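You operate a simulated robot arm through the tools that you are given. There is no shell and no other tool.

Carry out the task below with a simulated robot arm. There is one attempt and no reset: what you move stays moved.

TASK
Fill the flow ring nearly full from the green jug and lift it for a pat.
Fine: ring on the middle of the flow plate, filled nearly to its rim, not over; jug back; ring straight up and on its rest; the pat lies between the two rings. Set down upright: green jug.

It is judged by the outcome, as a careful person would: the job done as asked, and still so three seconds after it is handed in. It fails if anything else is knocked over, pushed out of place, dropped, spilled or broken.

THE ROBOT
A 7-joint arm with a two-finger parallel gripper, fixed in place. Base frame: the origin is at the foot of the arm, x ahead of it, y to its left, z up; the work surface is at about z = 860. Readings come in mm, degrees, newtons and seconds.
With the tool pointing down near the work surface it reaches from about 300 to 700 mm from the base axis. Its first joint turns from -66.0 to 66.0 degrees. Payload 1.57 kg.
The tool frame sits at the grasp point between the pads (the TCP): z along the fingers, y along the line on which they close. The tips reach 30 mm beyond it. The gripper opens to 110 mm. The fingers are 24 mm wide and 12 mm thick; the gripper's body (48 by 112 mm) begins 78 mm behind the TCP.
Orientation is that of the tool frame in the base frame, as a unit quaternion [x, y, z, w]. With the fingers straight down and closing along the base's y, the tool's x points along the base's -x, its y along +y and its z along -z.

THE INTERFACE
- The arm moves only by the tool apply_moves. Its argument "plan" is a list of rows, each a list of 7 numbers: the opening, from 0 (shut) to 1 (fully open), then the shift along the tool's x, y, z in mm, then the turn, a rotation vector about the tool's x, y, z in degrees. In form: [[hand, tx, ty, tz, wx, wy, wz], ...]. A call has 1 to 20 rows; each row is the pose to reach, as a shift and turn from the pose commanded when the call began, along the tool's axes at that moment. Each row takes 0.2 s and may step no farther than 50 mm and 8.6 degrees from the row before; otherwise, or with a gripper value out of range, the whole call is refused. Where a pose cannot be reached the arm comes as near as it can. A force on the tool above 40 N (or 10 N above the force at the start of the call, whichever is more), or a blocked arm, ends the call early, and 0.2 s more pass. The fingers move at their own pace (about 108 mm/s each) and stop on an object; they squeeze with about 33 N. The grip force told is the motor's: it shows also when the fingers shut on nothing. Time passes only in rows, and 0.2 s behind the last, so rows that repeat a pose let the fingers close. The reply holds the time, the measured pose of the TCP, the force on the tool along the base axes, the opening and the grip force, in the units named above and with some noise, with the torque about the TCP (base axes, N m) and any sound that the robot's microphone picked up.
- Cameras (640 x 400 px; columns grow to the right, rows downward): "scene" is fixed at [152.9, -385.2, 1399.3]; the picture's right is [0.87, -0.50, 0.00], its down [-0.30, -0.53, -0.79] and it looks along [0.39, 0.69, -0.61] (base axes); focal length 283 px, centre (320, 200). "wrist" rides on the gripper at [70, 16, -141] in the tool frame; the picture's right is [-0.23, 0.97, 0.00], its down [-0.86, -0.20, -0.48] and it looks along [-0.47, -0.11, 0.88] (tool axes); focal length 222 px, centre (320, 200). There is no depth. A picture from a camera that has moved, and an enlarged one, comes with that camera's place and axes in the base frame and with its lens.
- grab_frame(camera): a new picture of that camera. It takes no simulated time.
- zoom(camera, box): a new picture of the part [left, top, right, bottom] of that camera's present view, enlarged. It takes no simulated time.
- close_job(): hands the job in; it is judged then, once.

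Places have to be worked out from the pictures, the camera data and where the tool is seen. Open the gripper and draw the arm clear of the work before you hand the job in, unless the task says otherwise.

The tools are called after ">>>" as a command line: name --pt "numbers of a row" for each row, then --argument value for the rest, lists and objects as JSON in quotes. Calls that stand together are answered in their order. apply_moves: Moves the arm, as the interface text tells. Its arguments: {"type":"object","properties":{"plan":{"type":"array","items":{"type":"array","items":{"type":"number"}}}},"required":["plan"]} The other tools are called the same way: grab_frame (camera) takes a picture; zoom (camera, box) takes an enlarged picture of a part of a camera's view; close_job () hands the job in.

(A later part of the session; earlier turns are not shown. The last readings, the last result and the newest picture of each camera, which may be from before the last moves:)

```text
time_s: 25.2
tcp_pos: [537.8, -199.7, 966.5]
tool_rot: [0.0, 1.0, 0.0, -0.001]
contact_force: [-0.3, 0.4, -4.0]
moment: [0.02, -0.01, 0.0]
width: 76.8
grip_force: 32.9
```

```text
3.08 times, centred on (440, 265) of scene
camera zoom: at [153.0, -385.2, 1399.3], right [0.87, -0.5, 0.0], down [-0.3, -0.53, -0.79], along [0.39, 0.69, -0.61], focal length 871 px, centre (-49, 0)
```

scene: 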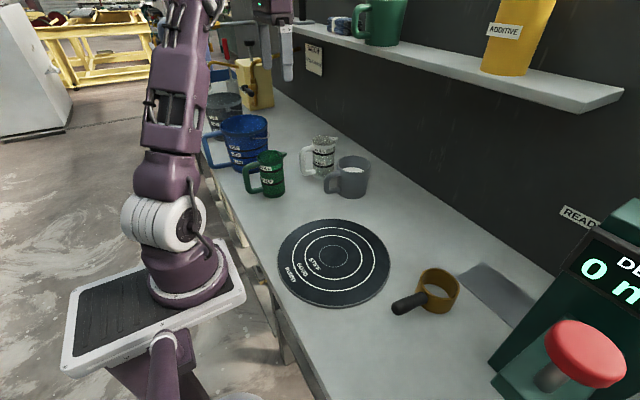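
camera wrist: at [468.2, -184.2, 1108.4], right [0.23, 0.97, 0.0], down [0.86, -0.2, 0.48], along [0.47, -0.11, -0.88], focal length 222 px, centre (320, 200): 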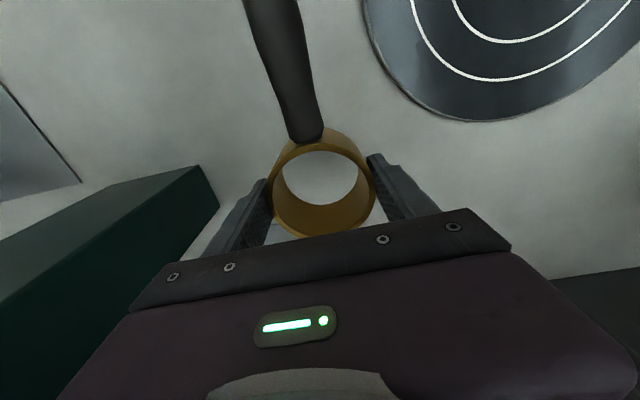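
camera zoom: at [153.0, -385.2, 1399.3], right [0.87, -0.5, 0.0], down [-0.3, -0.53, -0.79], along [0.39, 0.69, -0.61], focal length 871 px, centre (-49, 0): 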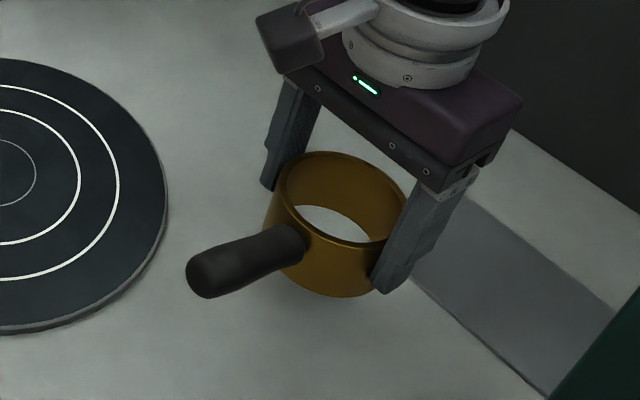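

The ring came up level. I carry it at this height to above the plate centre (about (409, 0)) and check from both cameras before lowering.

>>> apply_moves --pt "0.5 20 32 -10 0 0 0" --pt "0.5 42 66 -10 0 0 0" --pt "0.5 64 100 -10 0 0 0" --pt "0.5 86 134 -10 0 0 0" --pt "0.5 108 168 -10 0 0 0" --pt "0.5 128 200 -5 0 0 0" --pt "0.5 128 200 0 0 0 0" --pt "0.5 128 200 0 0 0 0"

>>> grab_frame --camera "wrist"

>>> zoom --camera "wrist" --box '[220, 0, 420, 220]'

>>> zoom --camera "scene" --box '[250, 190, 430, 320]'

```text
time_s: 27.0
tcp_pos: [407.4, -1.1, 966.0]
tool_rot: [0.0, 1.0, 0.0, 0.0]
contact_force: [0.1, 0.5, -3.8]
moment: [-0.01, -0.04, -0.02]
width: 77.4
grip_force: 33.1
```

```text
taken
camera wrist: at [339.3, 15.3, 1107.7], right [0.23, 0.97, 0.0], down [0.86, -0.2, 0.48], along [0.47, -0.11, -0.88], focal length 222 px, centre (320, 200)
```

wrist: 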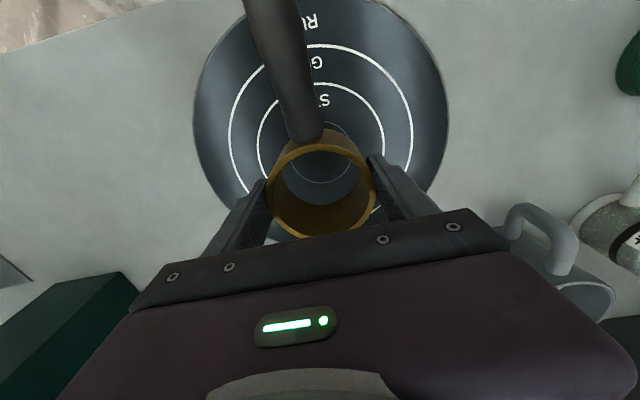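

```text
1.82 times, centred on (320, 110) of wrist
camera zoom: at [339.3, 15.3, 1107.7], right [0.23, 0.97, 0.0], down [0.86, -0.2, 0.48], along [0.47, -0.11, -0.88], focal length 404 px, centre (320, 364)
```

zoom: 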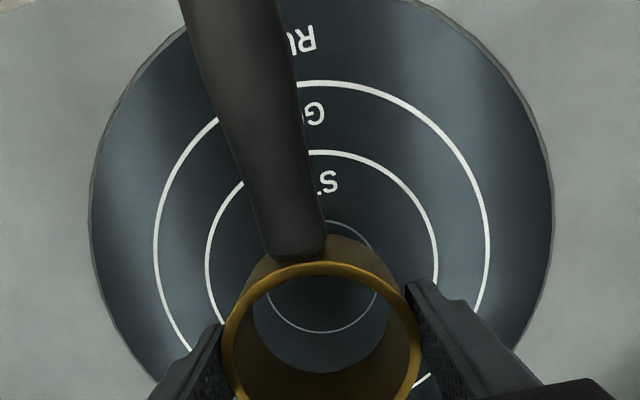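

```text
3.08 times, centred on (340, 255) of scene
camera zoom: at [153.0, -385.1, 1399.3], right [0.87, -0.5, 0.0], down [-0.3, -0.53, -0.79], along [0.39, 0.69, -0.61], focal length 871 px, centre (258, 31)
```

zoom: 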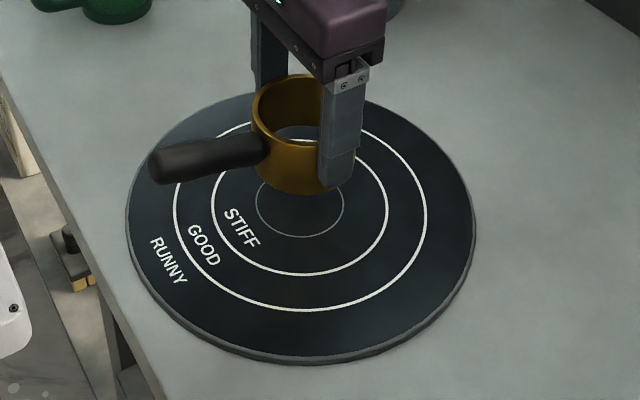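

The ring hangs level and the plate circles look centred under the tool. I enlarge the rim in the wrist view to check how the ring sits relative to the tool before lowering.

>>> zoom --camera "wrist" --box '[250, 130, 390, 245]'

>>> zoom --camera "scene" --box '[285, 205, 385, 285]'

```text
3.48 times, centred on (320, 188) of wrist
camera zoom: at [339.3, 15.3, 1107.7], right [0.23, 0.97, 0.0], down [0.86, -0.2, 0.48], along [0.47, -0.11, -0.88], focal length 773 px, centre (320, 244)
```

zoom: 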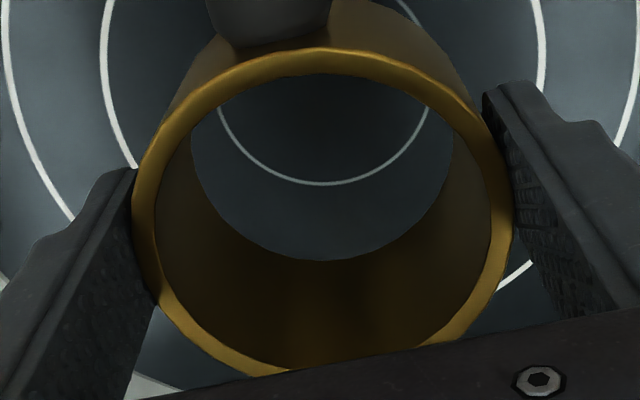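

```text
5.00 times, centred on (335, 245) of scene
camera zoom: at [153.0, -385.1, 1399.3], right [0.87, -0.5, 0.0], down [-0.3, -0.53, -0.79], along [0.39, 0.69, -0.61], focal length 1415 px, centre (245, -25)
```

zoom: 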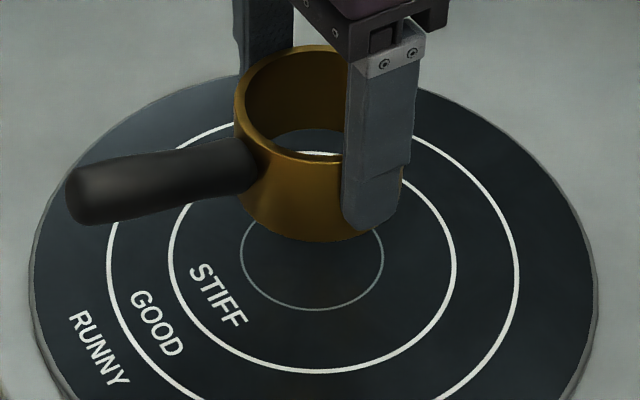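

The ring centre is within about 1–2 mm of the plate centre under the tool. I lower it most of the way, then feel for the plate in small steps.

>>> apply_moves --pt "0.5 0 -0.5 25 0 0 0" --pt "0.5 0 -0.5 42 0 0 0" --pt "0.5 0 -0.5 48 0 0 0" --pt "0.5 0 -0.5 50 0 0 0" --pt "0.5 0 -0.5 50 0 0 0"

>>> zoom --camera "scene" --box '[285, 205, 385, 285]'

```text
time_s: 28.2
tcp_pos: [408.9, -1.0, 916.6]
tool_rot: [0.0, 1.0, 0.0, 0.0]
contact_force: [-0.1, 0.4, -5.0]
moment: [-0.01, -0.02, 0.04]
width: 77.0
grip_force: 32.7
```

```text
5.00 times, centred on (335, 245) of scene
camera zoom: at [153.0, -385.2, 1399.3], right [0.87, -0.5, 0.0], down [-0.3, -0.53, -0.79], along [0.39, 0.69, -0.61], focal length 1415 px, centre (245, -25)
```

zoom: 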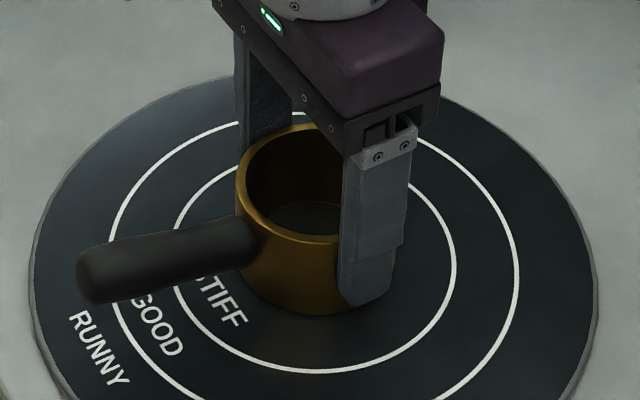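

Still hanging free (-5 N). I continue in 1 mm steps and watch the vertical force.

>>> apply_moves --pt "0.5 0 0 1 0 0 0" --pt "0.5 0 0 2 0 0 0" --pt "0.5 0 0 2 0 0 0"

```text
time_s: 29.0
tcp_pos: [408.7, -1.4, 915.0]
tool_rot: [0.001, 1.0, 0.001, 0.0]
contact_force: [-1.4, -0.2, 5.0]
moment: [-0.1, 0.16, 0.08]
width: 77.0
grip_force: 33.7
```

Contact with the plate is felt (+5 N) at tool height 915. I release by opening fully, then check the ring before rising.

>>> apply_moves --pt "0.5 0 0 -1 0 0 0" --pt "0.85 0 0 -1 0 0 0" --pt "1 0 0 -1 0 0 0" --pt "1 0 0 -1 0 0 0"

>>> grab_frame --camera "wrist"

>>> zoom --camera "scene" --box '[285, 205, 385, 285]'

```text
time_s: 30.0
tcp_pos: [408.5, -1.9, 915.4]
tool_rot: [0.0, 1.0, -0.001, 0.0]
contact_force: [0.1, -0.3, 1.1]
moment: [-0.01, -0.02, -0.02]
width: 109.9
grip_force: 0.1
```

```text
taken
camera wrist: at [340.0, 14.7, 1057.0], right [0.23, 0.97, 0.0], down [0.86, -0.2, 0.48], along [0.47, -0.11, -0.88], focal length 222 px, centre (320, 200)
```

wrist: 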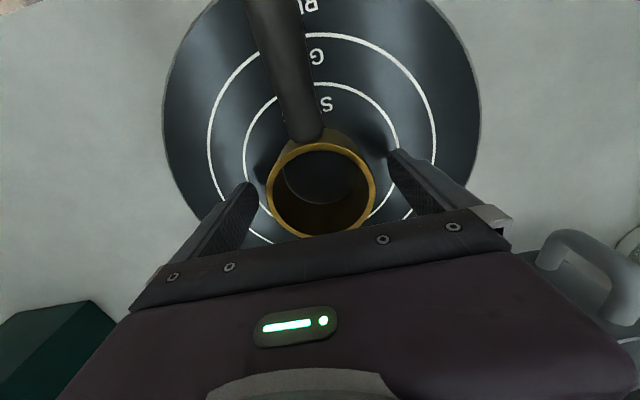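

```text
5.00 times, centred on (335, 245) of scene
camera zoom: at [152.9, -385.2, 1399.3], right [0.87, -0.5, 0.0], down [-0.3, -0.53, -0.79], along [0.39, 0.69, -0.61], focal length 1415 px, centre (245, -25)
```

zoom: 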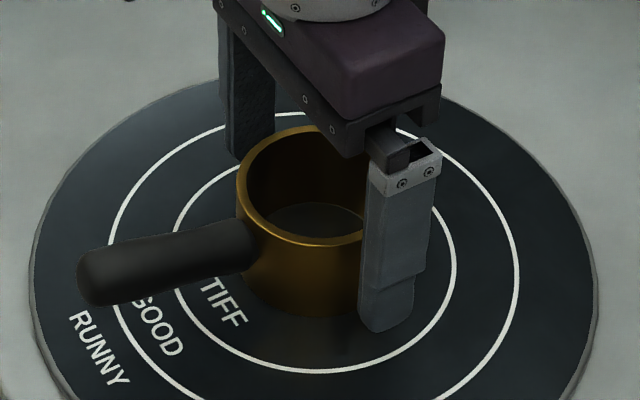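

Released cleanly. I rise straight up clear of the ring and check its centring on the plate.

>>> apply_moves --pt "1 0 0 -25 0 0 0" --pt "1 0 0 -70 0 0 0" --pt "1 0 0 -115 0 0 0" --pt "1 0 0 -160 0 0 0" --pt "1 0 0 -200 0 0 0" --pt "1 0 0 -200 0 0 0"

>>> zoom --camera "wrist" --box '[200, 40, 440, 190]'

>>> zoom --camera "scene" --box '[270, 205, 400, 315]'

```text
time_s: 31.4
tcp_pos: [407.9, -1.4, 1115.8]
tool_rot: [-0.001, 1.0, 0.0, 0.0]
contact_force: [0.6, -0.7, -0.2]
moment: [-0.02, -0.01, 0.0]
width: 109.8
grip_force: 0.0
```

```text
2.67 times, centred on (320, 115) of wrist
camera zoom: at [338.9, 14.9, 1257.6], right [0.23, 0.97, 0.0], down [0.86, -0.2, 0.48], along [0.47, -0.11, -0.88], focal length 592 px, centre (320, 427)
```

zoom: 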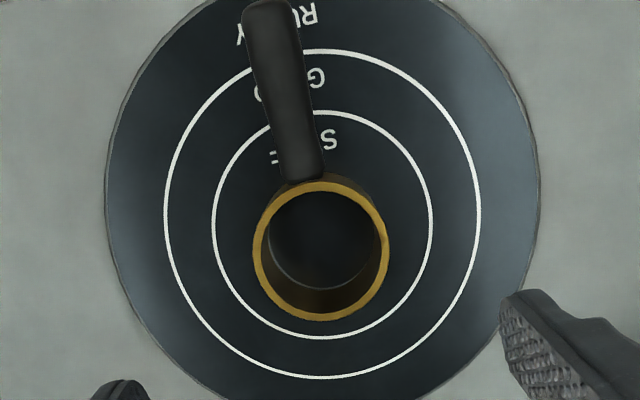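

```text
3.64 times, centred on (335, 260) of scene
camera zoom: at [152.9, -385.2, 1399.3], right [0.87, -0.5, 0.0], down [-0.3, -0.53, -0.79], along [0.39, 0.69, -0.61], focal length 1029 px, centre (266, -18)
```

zoom: 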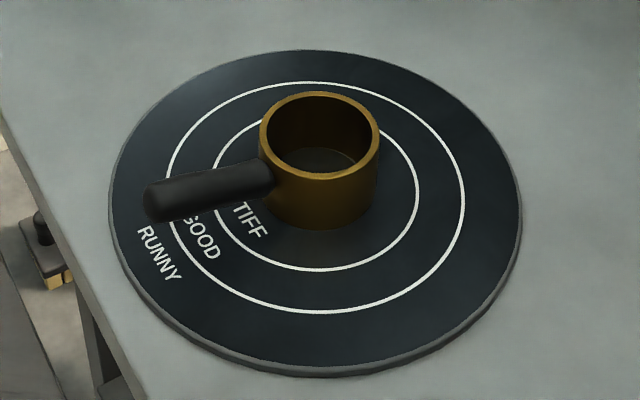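

The ring looks close to centred. I measure rim and circles at higher enlargement to quantify the offset.

>>> zoom --camera "wrist" --box '[280, 90, 360, 170]'

>>> zoom --camera "scene" --box '[300, 215, 370, 275]'

```text
5.00 times, centred on (320, 130) of wrist
camera zoom: at [338.9, 14.9, 1257.6], right [0.23, 0.97, 0.0], down [0.86, -0.2, 0.48], along [0.47, -0.11, -0.88], focal length 1111 px, centre (320, 550)
```

zoom: 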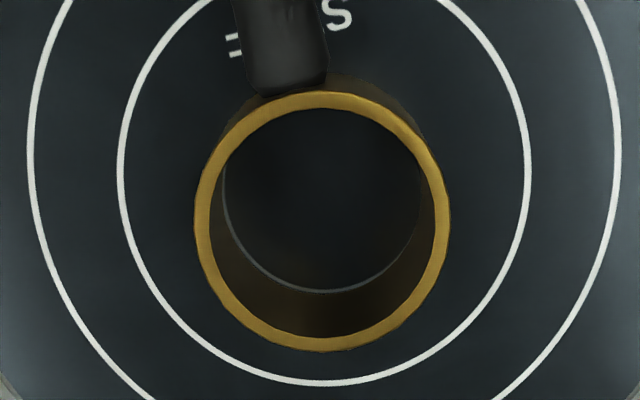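

```text
6.67 times, centred on (335, 245) of scene
camera zoom: at [152.9, -385.2, 1399.3], right [0.87, -0.5, 0.0], down [-0.3, -0.53, -0.79], along [0.39, 0.69, -0.61], focal length 1887 px, centre (220, -100)
```

zoom: 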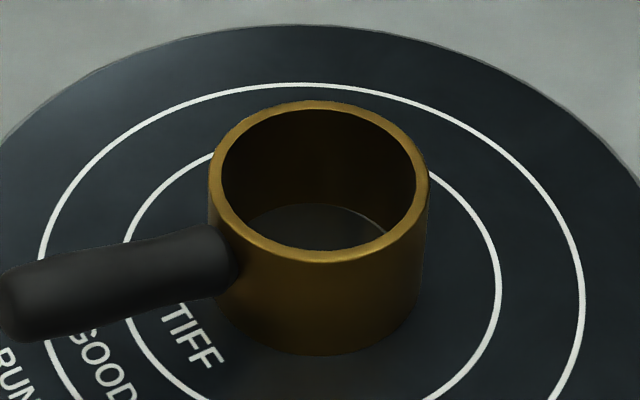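

The ring sits within about 2–3 mm of the plate's middle. Now I move at height to above the green jug.

>>> apply_moves --pt "1 6 47 0 0 0 0" --pt "1 12 94 0 0 0 0" --pt "1 18 141 0 0 0 0" --pt "1 24 188 0 0 0 0" --pt "1 30 235 0 0 0 0" --pt "1 36 282 0 0 0 0" --pt "1 42.5 328 0 0 0 0" --pt "1 42.5 332 0 0 0 0" --pt "1 42.5 332 0 0 0 0"

>>> grab_frame --camera "wrist"

>>> zoom --camera "wrist" --box '[220, 60, 420, 200]'

```text
time_s: 33.4
tcp_pos: [366.6, 331.7, 1115.9]
tool_rot: [0.0, 1.0, 0.0, 0.0]
contact_force: [0.0, -0.1, 0.2]
moment: [-0.01, -0.01, -0.01]
width: 110.1
grip_force: 0.1
```

```text
taken
camera wrist: at [296.6, 346.9, 1256.8], right [0.23, 0.97, 0.0], down [0.86, -0.2, 0.48], along [0.47, -0.11, -0.88], focal length 222 px, centre (320, 200)
```

wrist: 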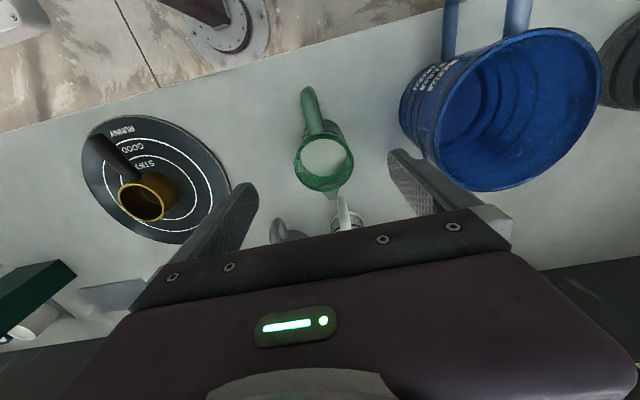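

```text
2.86 times, centred on (320, 130) of wrist
camera zoom: at [296.6, 346.9, 1256.8], right [0.23, 0.97, 0.0], down [0.86, -0.2, 0.48], along [0.47, -0.11, -0.88], focal length 635 px, centre (320, 400)
```

zoom: 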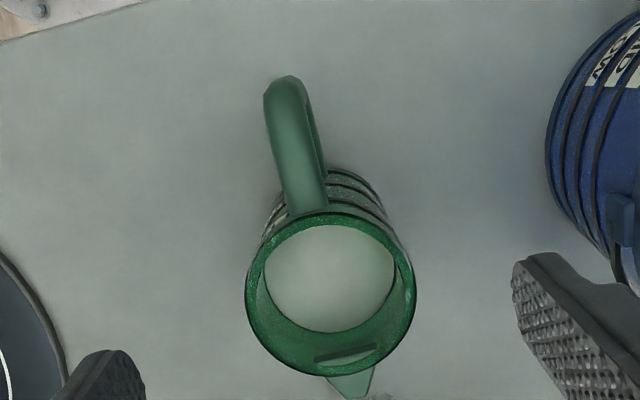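

Jug axis is about 20 mm beyond the tool in x and laterally centred; paste surface sits about 34 mm below its rim (roughly 300 ml, about twice the ring's volume). I pitch the tool up to 30° below horizontal here, above the jug, for a side grasp with the jug handle between the fingers.

>>> apply_moves --pt "1 0 0 0 0 -7.5 0" --pt "1 0 0 0 0 -15 0" --pt "1 0 0 0 0 -22.5 0" --pt "1 0 0 0 0 -30 0" --pt "1 0 0 0 0 -37.5 0" --pt "1 0 0 0 0 -45 0" --pt "1 0 0 0 0 -52.5 0" --pt "1 0 0 0 0 -60 0" --pt "1 0 0 0 0 -60 0"

>>> grab_frame --camera "wrist"

>>> grab_frame --camera "scene"

```text
time_s: 35.4
tcp_pos: [366.2, 330.6, 1115.7]
tool_rot: [0.0, 0.866, 0.0, 0.5]
contact_force: [-1.1, 0.4, 0.6]
moment: [0.01, 0.0, 0.0]
width: 109.8
grip_force: 0.1
```

```text
taken
camera wrist: at [209.7, 346.8, 1125.9], right [0.11, 0.97, 0.2], down [0.01, -0.2, 0.98], along [0.99, -0.11, -0.03], focal length 222 px, centre (320, 200)
```

wrist: 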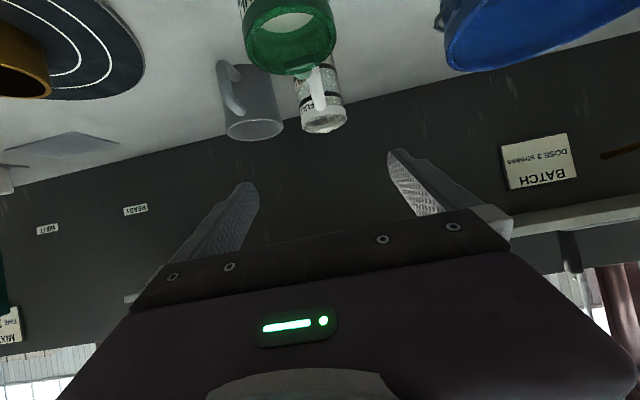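

```text
taken
```

scene: 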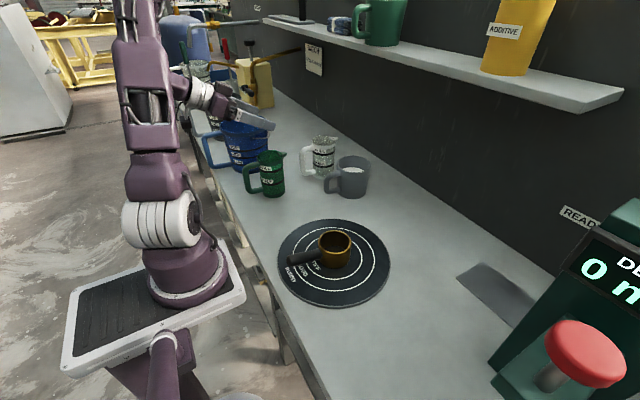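

The tool reached 30° below horizontal cleanly. I take a quick look at the signs visible on the wall in case they concern this job.

>>> zoom --camera "wrist" --box '[0, 290, 80, 350]'

>>> zoom --camera "wrist" --box '[0, 120, 200, 250]'

>>> zoom --camera "wrist" --box '[200, 0, 380, 140]'

```text
6.67 times, centred on (40, 320) of wrist
camera zoom: at [209.7, 346.8, 1125.9], right [0.11, 0.97, 0.2], down [0.01, -0.2, 0.98], along [0.99, -0.11, -0.03], focal length 1481 px, centre (2187, -600)
```

zoom: 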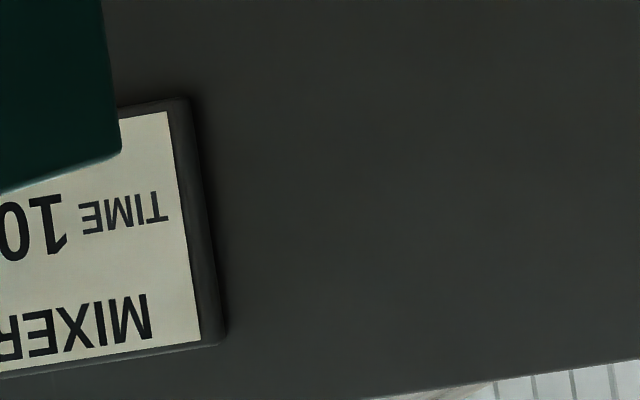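

```text
3.08 times, centred on (100, 185) of wrist
camera zoom: at [209.7, 346.8, 1125.9], right [0.11, 0.97, 0.2], down [0.01, -0.2, 0.98], along [0.99, -0.11, -0.03], focal length 684 px, centre (997, 246)
```

zoom: 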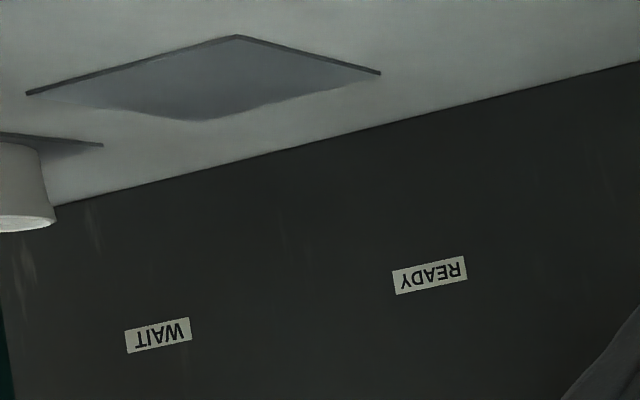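

```text
2.86 times, centred on (290, 70) of wrist
camera zoom: at [209.7, 346.8, 1125.9], right [0.11, 0.97, 0.2], down [0.01, -0.2, 0.98], along [0.99, -0.11, -0.03], focal length 635 px, centre (406, 571)
```

zoom: 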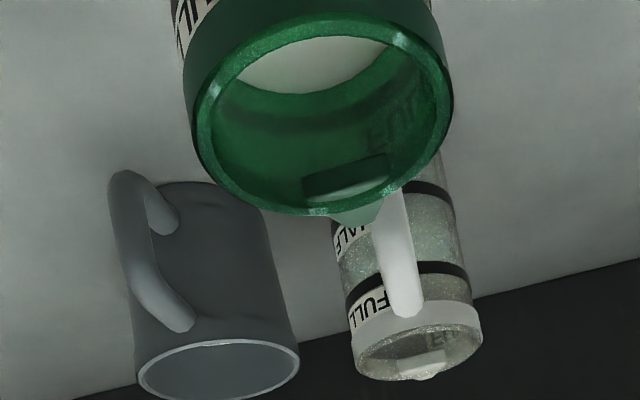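

Nothing there concerns the ring. I lower the hand straight down with the fingers straddling the jug, stopping near rim height to check side clearance.

>>> apply_moves --pt "1 27 -0.3 17 0 0 0" --pt "1 54 -0.3 34 0 0 0" --pt "1 81.5 -0.3 50 0 0 0" --pt "1 81.5 -0.3 50 0 0 0"

>>> grab_frame --camera "wrist"

>>> zoom --camera "scene" --box '[200, 90, 360, 220]'

```text
time_s: 36.4
tcp_pos: [369.3, 331.0, 1019.1]
tool_rot: [0.0, 0.866, 0.001, 0.5]
contact_force: [0.7, -0.2, 0.2]
moment: [0.01, -0.03, 0.01]
width: 110.1
grip_force: 0.1
```

```text
taken
camera wrist: at [211.6, 346.7, 1030.2], right [0.11, 0.97, 0.2], down [0.01, -0.2, 0.98], along [0.99, -0.11, -0.04], focal length 222 px, centre (320, 200)
```

wrist: 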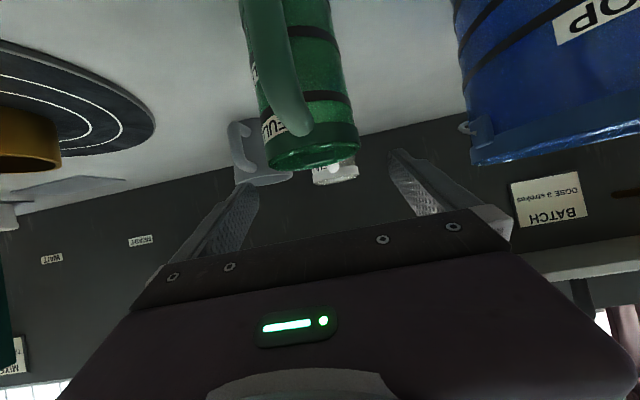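

```text
3.08 times, centred on (280, 155) of scene
camera zoom: at [152.9, -385.2, 1399.3], right [0.87, -0.5, 0.0], down [-0.3, -0.53, -0.79], along [0.39, 0.69, -0.61], focal length 871 px, centre (443, 338)
```

zoom: 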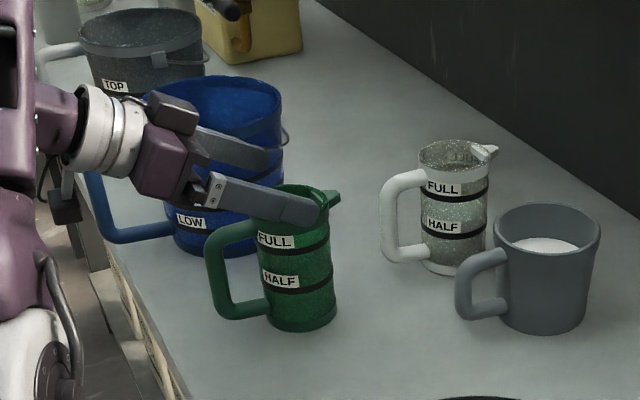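

The jug is centred between the fingers within about 2 mm. I lower the remaining 77 mm to the grasp height, still open.

>>> apply_moves --pt "1 20 -1.5 11.5 0 0 0" --pt "1 40 -1.5 23 0 0 0" --pt "1 55 -1.5 31.8 0 0 0" --pt "1 66.7 -1.5 38.5 0 0 0" --pt "1 66.7 -1.5 38.5 0 0 0"

>>> grab_frame --camera "wrist"

>>> zoom --camera "scene" --box '[210, 110, 330, 210]'

```text
time_s: 37.6
tcp_pos: [369.1, 328.4, 943.9]
tool_rot: [0.0, 0.866, 0.0, 0.5]
contact_force: [-1.1, -0.5, 1.0]
moment: [0.03, 0.02, -0.02]
width: 110.2
grip_force: 0.1
```

```text
taken
camera wrist: at [212.7, 344.6, 953.9], right [0.11, 0.97, 0.2], down [0.01, -0.2, 0.98], along [0.99, -0.11, -0.04], focal length 222 px, centre (320, 200)
```

wrist: 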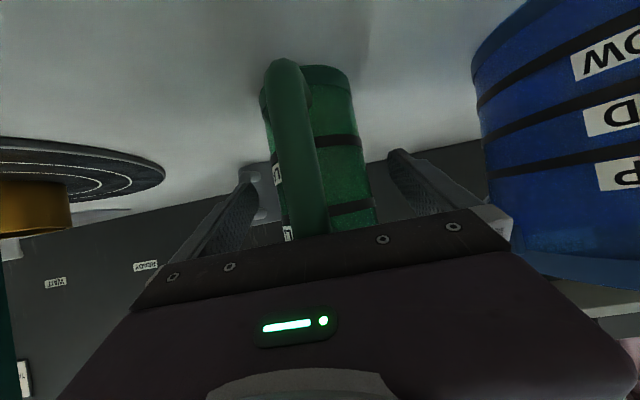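

```text
4.00 times, centred on (270, 160) of scene
camera zoom: at [152.9, -385.2, 1399.3], right [0.87, -0.5, 0.0], down [-0.3, -0.53, -0.79], along [0.39, 0.69, -0.61], focal length 1132 px, centre (520, 360)
```

zoom: 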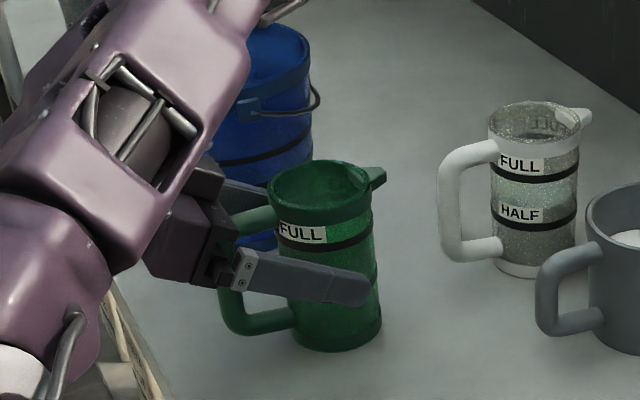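

The fingers straddle the jug evenly at grasp height with no contact force. I close the gripper on the body.

>>> apply_moves --pt "0.75 0 0 0 0 0 0" --pt "0.5 0 0 0 0 0 0" --pt "0.5 0 0 0 0 0 0" --pt "0.5 0 0 0 0 0 0"

>>> grab_frame --camera "wrist"

>>> zoom --camera "scene" --box '[210, 110, 330, 210]'

```text
time_s: 38.6
tcp_pos: [369.4, 329.2, 944.3]
tool_rot: [0.0, 0.866, 0.0, 0.5]
contact_force: [-0.4, -0.8, 1.2]
moment: [0.01, -0.04, -0.01]
width: 63.4
grip_force: 33.6
```

```text
taken
camera wrist: at [212.7, 344.5, 954.0], right [0.11, 0.97, 0.2], down [0.01, -0.2, 0.98], along [0.99, -0.11, -0.04], focal length 222 px, centre (320, 200)
```

wrist: 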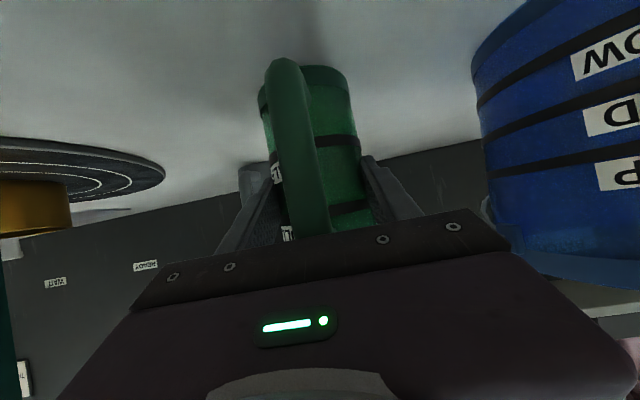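

```text
4.00 times, centred on (270, 160) of scene
camera zoom: at [152.9, -385.2, 1399.3], right [0.87, -0.5, 0.0], down [-0.3, -0.53, -0.79], along [0.39, 0.69, -0.61], focal length 1132 px, centre (520, 360)
```

zoom: 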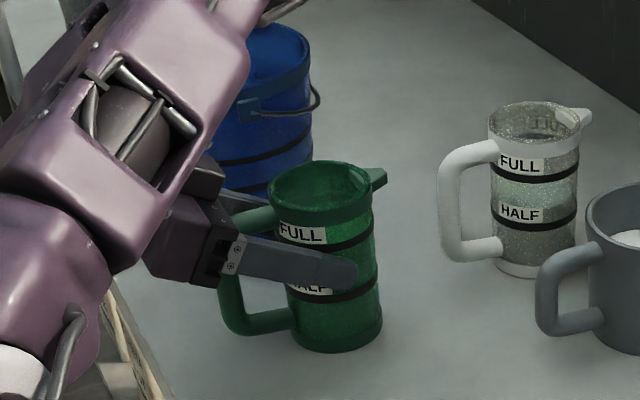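

Gripped at 63.4 mm with 34 N, jug unmoved. I lift it straight up slowly by 60 mm and check it hangs upright.

>>> apply_moves --pt "0.5 -4.3 0 -2.5 0 0 0" --pt "0.5 -13 0 -7.5 0 0 0" --pt "0.5 -26 0 -15 0 0 0" --pt "0.5 -39 0 -22.5 0 0 0" --pt "0.5 -52 0 -30 0 0 0" --pt "0.5 -52 0 -30 0 0 0"

>>> zoom --camera "scene" --box '[200, 90, 340, 210]'

>>> grab_frame --camera "wrist"

```text
time_s: 40.0
tcp_pos: [369.1, 329.6, 1003.4]
tool_rot: [0.0, 0.866, -0.001, 0.5]
contact_force: [0.9, 0.6, -5.1]
moment: [0.01, 0.03, -0.01]
width: 63.1
grip_force: 32.9
```

```text
3.33 times, centred on (270, 150) of scene
camera zoom: at [153.0, -385.1, 1399.3], right [0.87, -0.5, 0.0], down [-0.3, -0.53, -0.79], along [0.39, 0.69, -0.61], focal length 943 px, centre (487, 367)
```

zoom: 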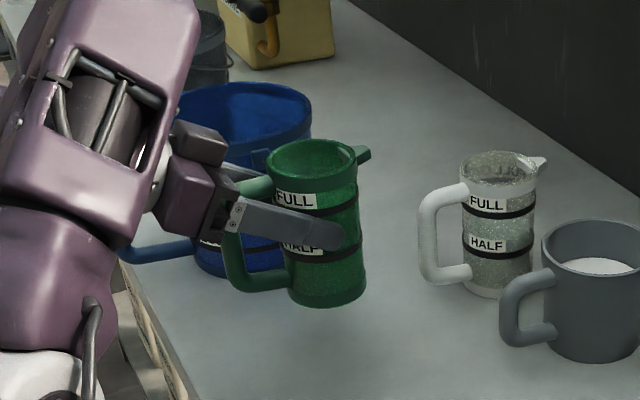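

```text
taken
camera wrist: at [212.2, 344.8, 1013.7], right [0.11, 0.97, 0.2], down [0.01, -0.2, 0.98], along [0.99, -0.11, -0.04], focal length 222 px, centre (320, 200)
```

wrist: 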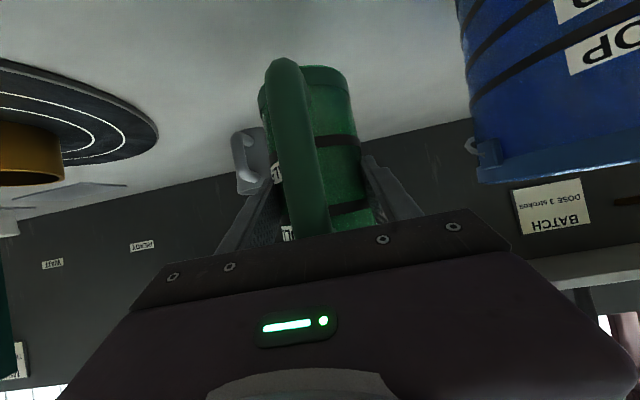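

The jug hangs upright and steady (about 5 N). I raise it further and carry it smoothly to the right, keeping it level, away from the blue pail.

>>> apply_moves --pt "0.5 -17 0 -10 0 0 0" --pt "0.5 -35 0 -20 0 0 0" --pt "0.5 -52 -10 -30 0 0 0" --pt "0.5 -52 -30 -30 0 0 0" --pt "0.5 -52 -60 -30 0 0 0" --pt "0.5 -52 -90 -30 0 0 0" --pt "0.5 -52 -120 -30 0 0 0" --pt "0.5 -52 -150 -30 0 0 0" --pt "0.5 -52 -175 -30 0 0 0" --pt "0.5 -52 -190 -30 0 0 0" --pt "0.5 -52 -195 -30 0 0 0" --pt "0.5 -52 -195 -30 0 0 0"

>>> grab_frame --camera "scene"

```text
time_s: 42.6
tcp_pos: [369.5, 269.1, 1063.6]
tool_rot: [-0.001, 0.866, 0.001, 0.5]
contact_force: [-0.1, 0.6, -5.2]
moment: [-0.03, 0.03, 0.0]
width: 63.1
grip_force: 32.7
out of reach, approached as far as the arm can: row 6, 7, 8, 9, 10, 11, 12
```

```text
taken
```

scene: 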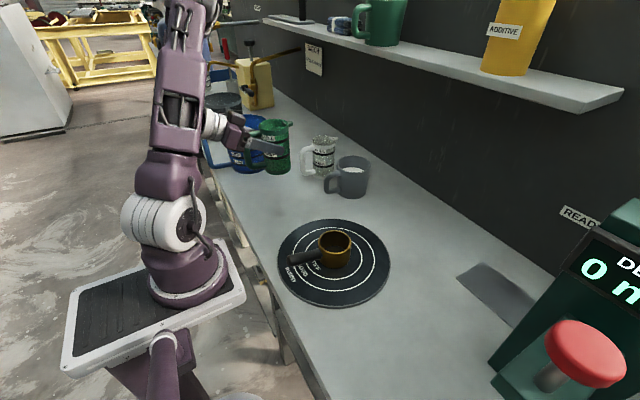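

The arm reached its near limit at y 269 because the wrist came too close to the base in this posture. I send one zero-shift row to see which pose is now the reference.

>>> apply_moves --pt "0.5 0 0 0 0 0 0"

```text
time_s: 43.0
tcp_pos: [369.4, 268.5, 1062.3]
tool_rot: [0.0, 0.867, 0.0, 0.499]
contact_force: [-0.5, -0.7, -4.6]
moment: [-0.02, 0.03, 0.04]
width: 63.2
grip_force: 33.3
```

The reference is the actual pose, so I can continue from here. I yaw the jug 60° to the right about the vertical (staying upright) while moving toward the plate, which keeps the wrist away from the base and the jug clear of the ring's handle.

>>> apply_moves --pt "0.5 0 0 0 5.2 0 3" --pt "0.5 0 -5 0 10.4 0 6" --pt "0.5 0 -15 0 15.6 0 9" --pt "0.5 0 -30 0 20.8 0 12" --pt "0.5 0 -45 0 26 0 15" --pt "0.5 0 -62 0 31.2 0 18" --pt "0.5 0 -80 0 36.4 0 21" --pt "0.5 0 -97 0 41.6 0 24" --pt "0.5 0 -110 0 46.8 0 27" --pt "0.5 0 -119 0 51.96 0 30" --pt "0.5 0 -119 0 51.96 0 30"

>>> grab_frame --camera "scene"

>>> grab_frame --camera "wrist"

```text
time_s: 45.4
tcp_pos: [368.8, 150.0, 1062.1]
tool_rot: [0.433, 0.75, -0.25, 0.433]
contact_force: [0.8, 0.3, -4.9]
moment: [-0.01, 0.03, 0.0]
width: 63.2
grip_force: 33.0
```

```text
taken
```

scene: 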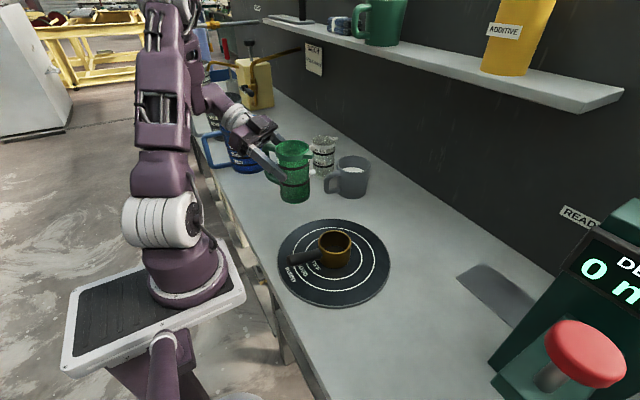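

```text
taken
camera wrist: at [304.1, 295.6, 1072.7], right [0.9, 0.39, 0.2], down [-0.17, -0.11, 0.98], along [0.4, -0.92, -0.04], focal length 222 px, centre (320, 200)
```

wrist: 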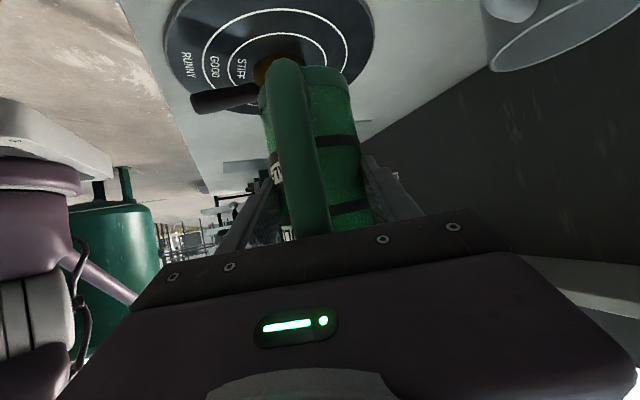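

Upright and clear at (369, 150, 1062), tool heading 60° right of straight ahead. I move to the approach point in line with the ring, about 115 mm short of its centre and still upright.

>>> apply_moves --pt "0.5 0 -12 13 0 0 0" --pt "0.5 0 -26 29 0 0 0" --pt "0.5 0.5 -35 39 0 0 0" --pt "0.5 0.5 -38.1 43 0 0 0" --pt "0.5 0.5 -38.1 43 0 0 0"

>>> grab_frame --camera "scene"

>>> grab_frame --camera "wrist"

```text
time_s: 46.6
tcp_pos: [354.4, 101.2, 1044.1]
tool_rot: [0.433, 0.751, -0.251, 0.431]
contact_force: [-0.1, 0.1, -5.4]
moment: [0.03, 0.0, 0.0]
width: 63.1
grip_force: 33.5
```

```text
taken
```

scene: 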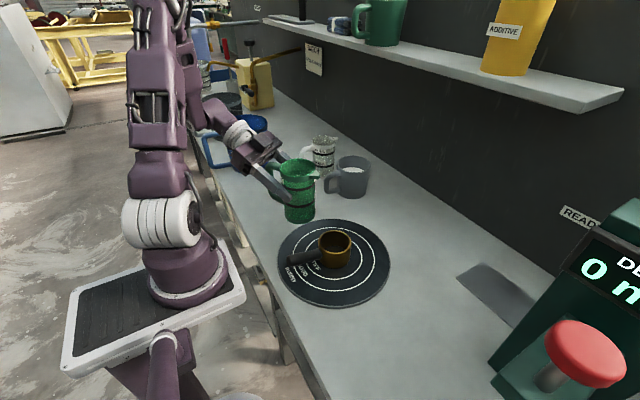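

```text
taken
camera wrist: at [291.2, 244.9, 1053.5], right [0.9, 0.39, 0.19], down [-0.16, -0.11, 0.98], along [0.4, -0.92, -0.04], focal length 222 px, centre (320, 200)
```

wrist: 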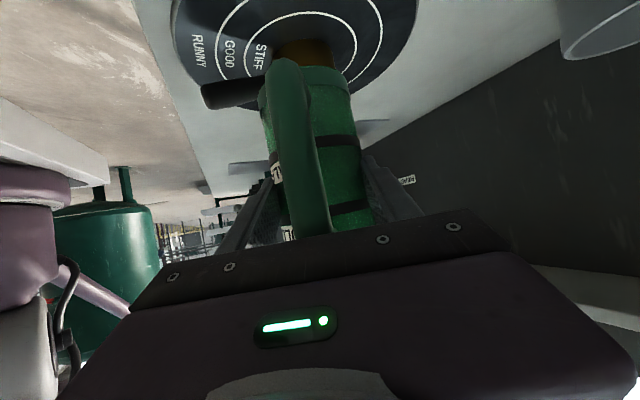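

Aligned with the ring (about 117 mm short, 1 mm lateral). I tilt the jug gently to 25° — below pouring — while bringing its spout over the ring.

>>> apply_moves --pt "0.5 4 0 7 0 3 0" --pt "0.5 10 -0.5 17 0 8 0" --pt "0.5 16 -1 28 0 13 0" --pt "0.5 22 -1.3 38 0 18 0" --pt "0.5 27 -1.3 47 0 23 0" --pt "0.5 28.8 -1.3 50.1 0 25 0" --pt "0.5 28.8 -1.3 50.1 0 25 0"

>>> grab_frame --camera "scene"

>>> zoom --camera "scene" --box '[260, 130, 420, 290]'

>>> grab_frame --camera "wrist"

```text
time_s: 48.2
tcp_pos: [368.0, 74.7, 991.3]
tool_rot: [0.477, 0.826, -0.15, 0.26]
contact_force: [0.1, 0.0, -5.1]
moment: [-0.05, -0.02, -0.01]
width: 63.1
grip_force: 33.2
```

```text
taken
```

scene: 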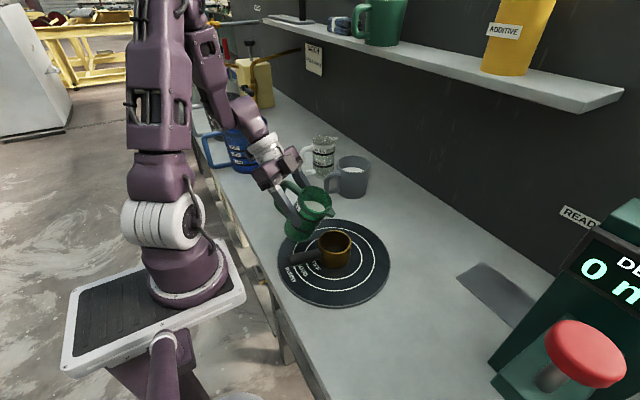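

```text
2.50 times, centred on (340, 210) of scene
camera zoom: at [153.0, -385.2, 1399.3], right [0.87, -0.5, 0.0], down [-0.3, -0.53, -0.79], along [0.39, 0.69, -0.61], focal length 708 px, centre (270, 175)
```

zoom: 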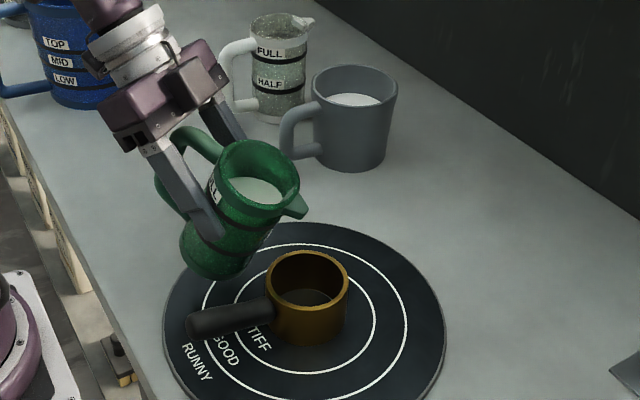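

```text
taken
camera wrist: at [312.7, 202.0, 1066.8], right [0.94, 0.33, 0.13], down [0.04, -0.47, 0.88], along [0.35, -0.82, -0.45], focal length 222 px, centre (320, 200)
```

wrist: 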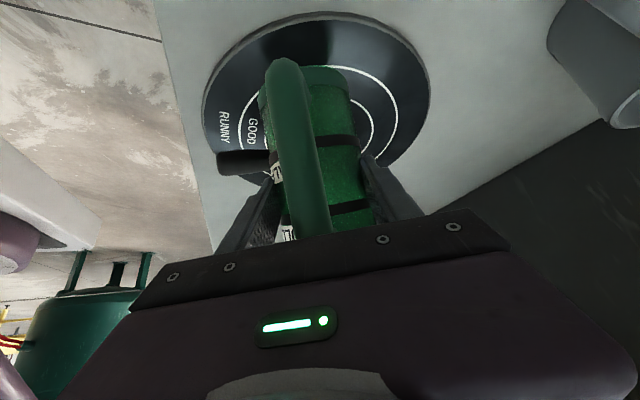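

The spout tip is at about (410, 2), right above the ring centre, and the paste surface is visible in the jug. I tilt on slowly to 35°, keeping the lip just short of the ring centre, and watch for the start of flow.

>>> apply_moves --pt "0.5 2.5 0 1 0 2.5 0" --pt "0.5 5 0 2.1 0 5 0" --pt "0.5 7.4 0 3.2 0 7.5 0" --pt "0.5 9.8 0 4.2 0 10 0"

>>> zoom --camera "scene" --box '[280, 160, 400, 290]'

```text
time_s: 49.2
tcp_pos: [363.6, 80.8, 981.1]
tool_rot: [0.489, 0.845, -0.107, 0.188]
contact_force: [1.0, 0.5, -4.7]
moment: [-0.06, -0.05, -0.01]
width: 63.0
grip_force: 32.9
```

```text
3.08 times, centred on (340, 225) of scene
camera zoom: at [153.0, -385.1, 1399.3], right [0.87, -0.5, 0.0], down [-0.3, -0.53, -0.79], along [0.39, 0.69, -0.61], focal length 871 px, centre (258, 123)
```

zoom: 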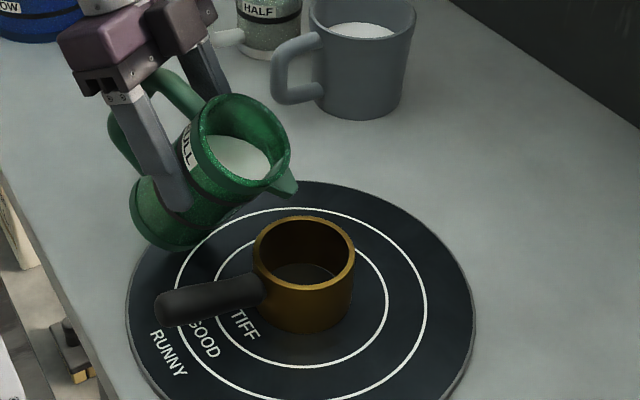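

At 35° nothing flows yet; the paste is nearing the spout. I continue to 40° in small steps.

>>> apply_moves --pt "0.5 -0.2 0 0.1 0 1.5 0" --pt "0.5 -0.4 0 0.2 0 3 0" --pt "0.5 -0.7 0 0.3 0 4.5 0" --pt "0.5 -0.7 0 0.3 0 5 0"

>>> zoom --camera "scene" --box '[280, 160, 400, 290]'

```text
time_s: 50.2
tcp_pos: [364.3, 79.3, 980.1]
tool_rot: [0.492, 0.853, -0.087, 0.151]
contact_force: [-0.5, 0.9, -4.7]
moment: [-0.05, -0.05, 0.0]
width: 63.0
grip_force: 33.3
```

```text
3.08 times, centred on (340, 225) of scene
camera zoom: at [153.0, -385.1, 1399.3], right [0.87, -0.5, 0.0], down [-0.3, -0.53, -0.79], along [0.39, 0.69, -0.61], focal length 871 px, centre (258, 123)
```

zoom: 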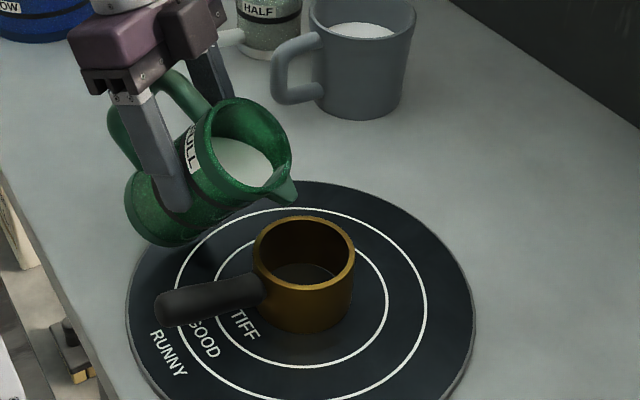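

Still no flow at 40°, lip about 9 mm short of the ring centre. I go on to 45° in 1° steps.

>>> apply_moves --pt "0.5 -0.3 0 0.1 0 1.2 0" --pt "0.5 -0.6 0 0.2 0 2.4 0" --pt "0.5 -1 0 0.4 0 3.7 0" --pt "0.5 -1.4 0 0.5 0 5 0"

>>> zoom --camera "scene" --box '[290, 180, 380, 270]'

```text
time_s: 51.2
tcp_pos: [364.9, 77.8, 981.8]
tool_rot: [0.496, 0.859, -0.065, 0.113]
contact_force: [0.9, 0.3, -5.3]
moment: [-0.05, -0.04, -0.01]
width: 63.2
grip_force: 32.8
```

```text
4.44 times, centred on (335, 225) of scene
camera zoom: at [153.0, -385.1, 1399.3], right [0.87, -0.5, 0.0], down [-0.3, -0.53, -0.79], along [0.39, 0.69, -0.61], focal length 1258 px, centre (253, 89)
```

zoom: 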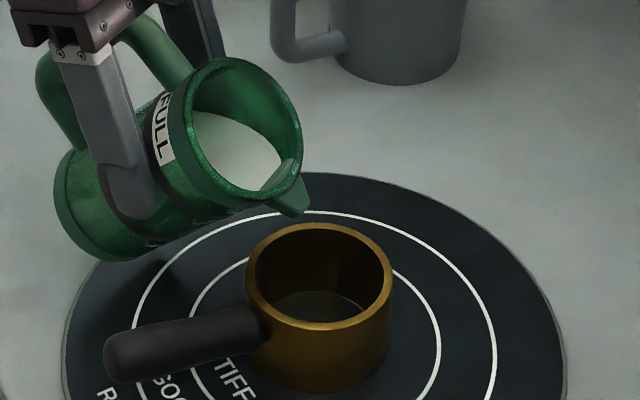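

The paste surface is now just below the spout. I add 3° more in 1° steps.

>>> apply_moves --pt "0.5 -0.4 0 0.1 0 1 0" --pt "0.5 -0.8 0 0.2 0 2 0" --pt "0.5 -1.2 0 0.3 0 3 0"

>>> zoom --camera "scene" --box '[290, 180, 380, 270]'

```text
time_s: 52.0
tcp_pos: [364.8, 77.2, 981.1]
tool_rot: [0.497, 0.861, -0.052, 0.091]
contact_force: [0.1, 0.6, -4.7]
moment: [-0.06, -0.02, 0.03]
width: 62.9
grip_force: 32.9
```

```text
4.44 times, centred on (335, 225) of scene
camera zoom: at [153.0, -385.1, 1399.3], right [0.87, -0.5, 0.0], down [-0.3, -0.53, -0.79], along [0.39, 0.69, -0.61], focal length 1258 px, centre (253, 89)
```

zoom: 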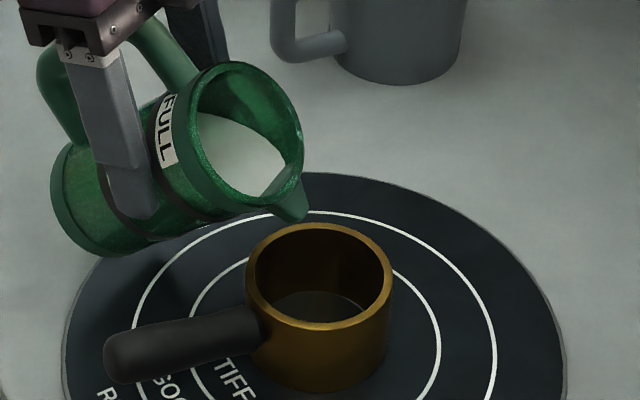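

Very close to the lip, no flow yet. Another 3° in 1° steps.

>>> apply_moves --pt "0.5 -0.5 0 0.1 0 1 0" --pt "0.5 -0.9 0 0.2 0 2 0" --pt "0.5 -1.4 0 0.3 0 3 0"

>>> zoom --camera "scene" --box '[290, 180, 380, 270]'

```text
time_s: 52.8
tcp_pos: [367.0, 76.8, 981.6]
tool_rot: [0.499, 0.863, -0.04, 0.068]
contact_force: [0.0, 0.4, -5.0]
moment: [-0.06, -0.04, -0.01]
width: 63.0
grip_force: 33.5
```

```text
4.44 times, centred on (335, 225) of scene
camera zoom: at [153.0, -385.1, 1399.3], right [0.87, -0.5, 0.0], down [-0.3, -0.53, -0.79], along [0.39, 0.69, -0.61], focal length 1258 px, centre (253, 89)
```

zoom: 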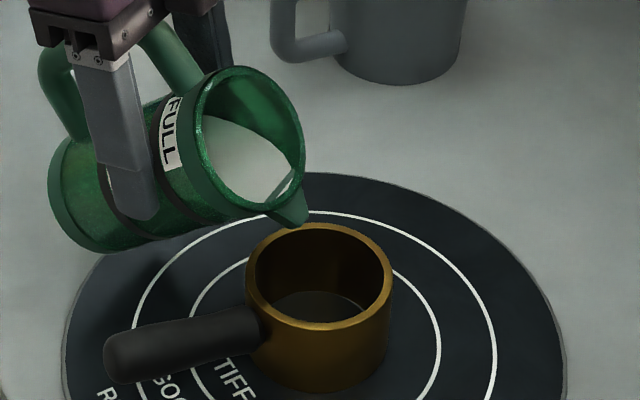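

Paste has reached the spout root. I go 2° more, one at a time, and wait a moment.

>>> apply_moves --pt "0.5 -0.5 0 0.1 0 1 0" --pt "0.5 -1 0 0.2 0 2 0"

>>> zoom --camera "scene" --box '[290, 180, 380, 270]'

```text
time_s: 53.4
tcp_pos: [367.0, 74.5, 982.0]
tool_rot: [0.499, 0.865, -0.03, 0.053]
contact_force: [-0.1, -0.2, -5.5]
moment: [-0.06, -0.06, 0.01]
width: 63.0
grip_force: 32.8
```

```text
4.44 times, centred on (335, 225) of scene
camera zoom: at [153.0, -385.1, 1399.3], right [0.87, -0.5, 0.0], down [-0.3, -0.53, -0.79], along [0.39, 0.69, -0.61], focal length 1258 px, centre (253, 89)
```

zoom: 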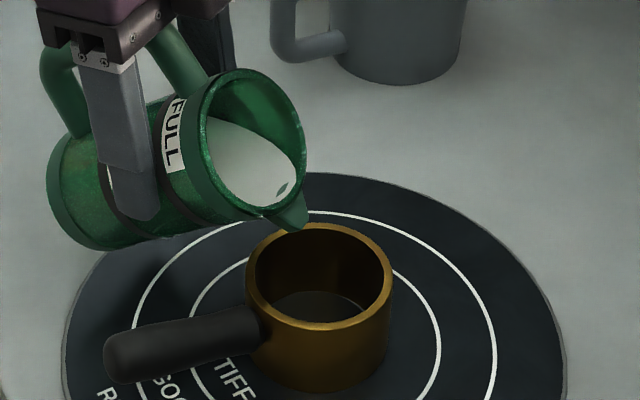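

Paste is at the brim of the spout; lip about 8 mm short of the ring centre, which suits a forward-falling stream. One more degree and hold a moment.

>>> apply_moves --pt "0.5 -0.5 0 0.1 0 1 0" --pt "0.5 -0.5 0 0.1 0 1 0"

>>> zoom --camera "scene" --box '[290, 180, 380, 270]'

```text
time_s: 54.0
tcp_pos: [367.5, 74.4, 981.2]
tool_rot: [0.499, 0.865, -0.027, 0.045]
contact_force: [-0.6, 0.2, -4.4]
moment: [-0.06, -0.05, 0.01]
width: 63.2
grip_force: 33.7
```

```text
4.44 times, centred on (335, 225) of scene
camera zoom: at [153.0, -385.1, 1399.3], right [0.87, -0.5, 0.0], down [-0.3, -0.53, -0.79], along [0.39, 0.69, -0.61], focal length 1258 px, centre (253, 89)
```

zoom: 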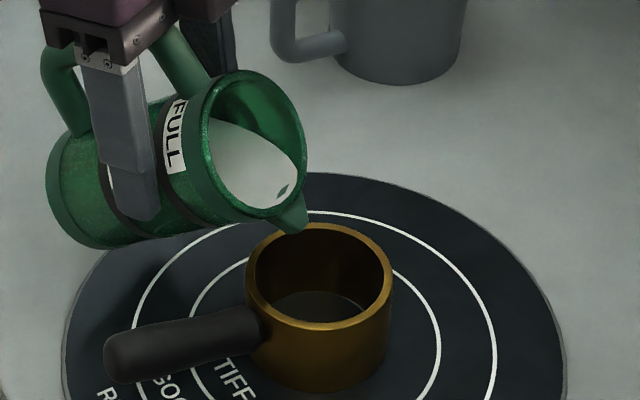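

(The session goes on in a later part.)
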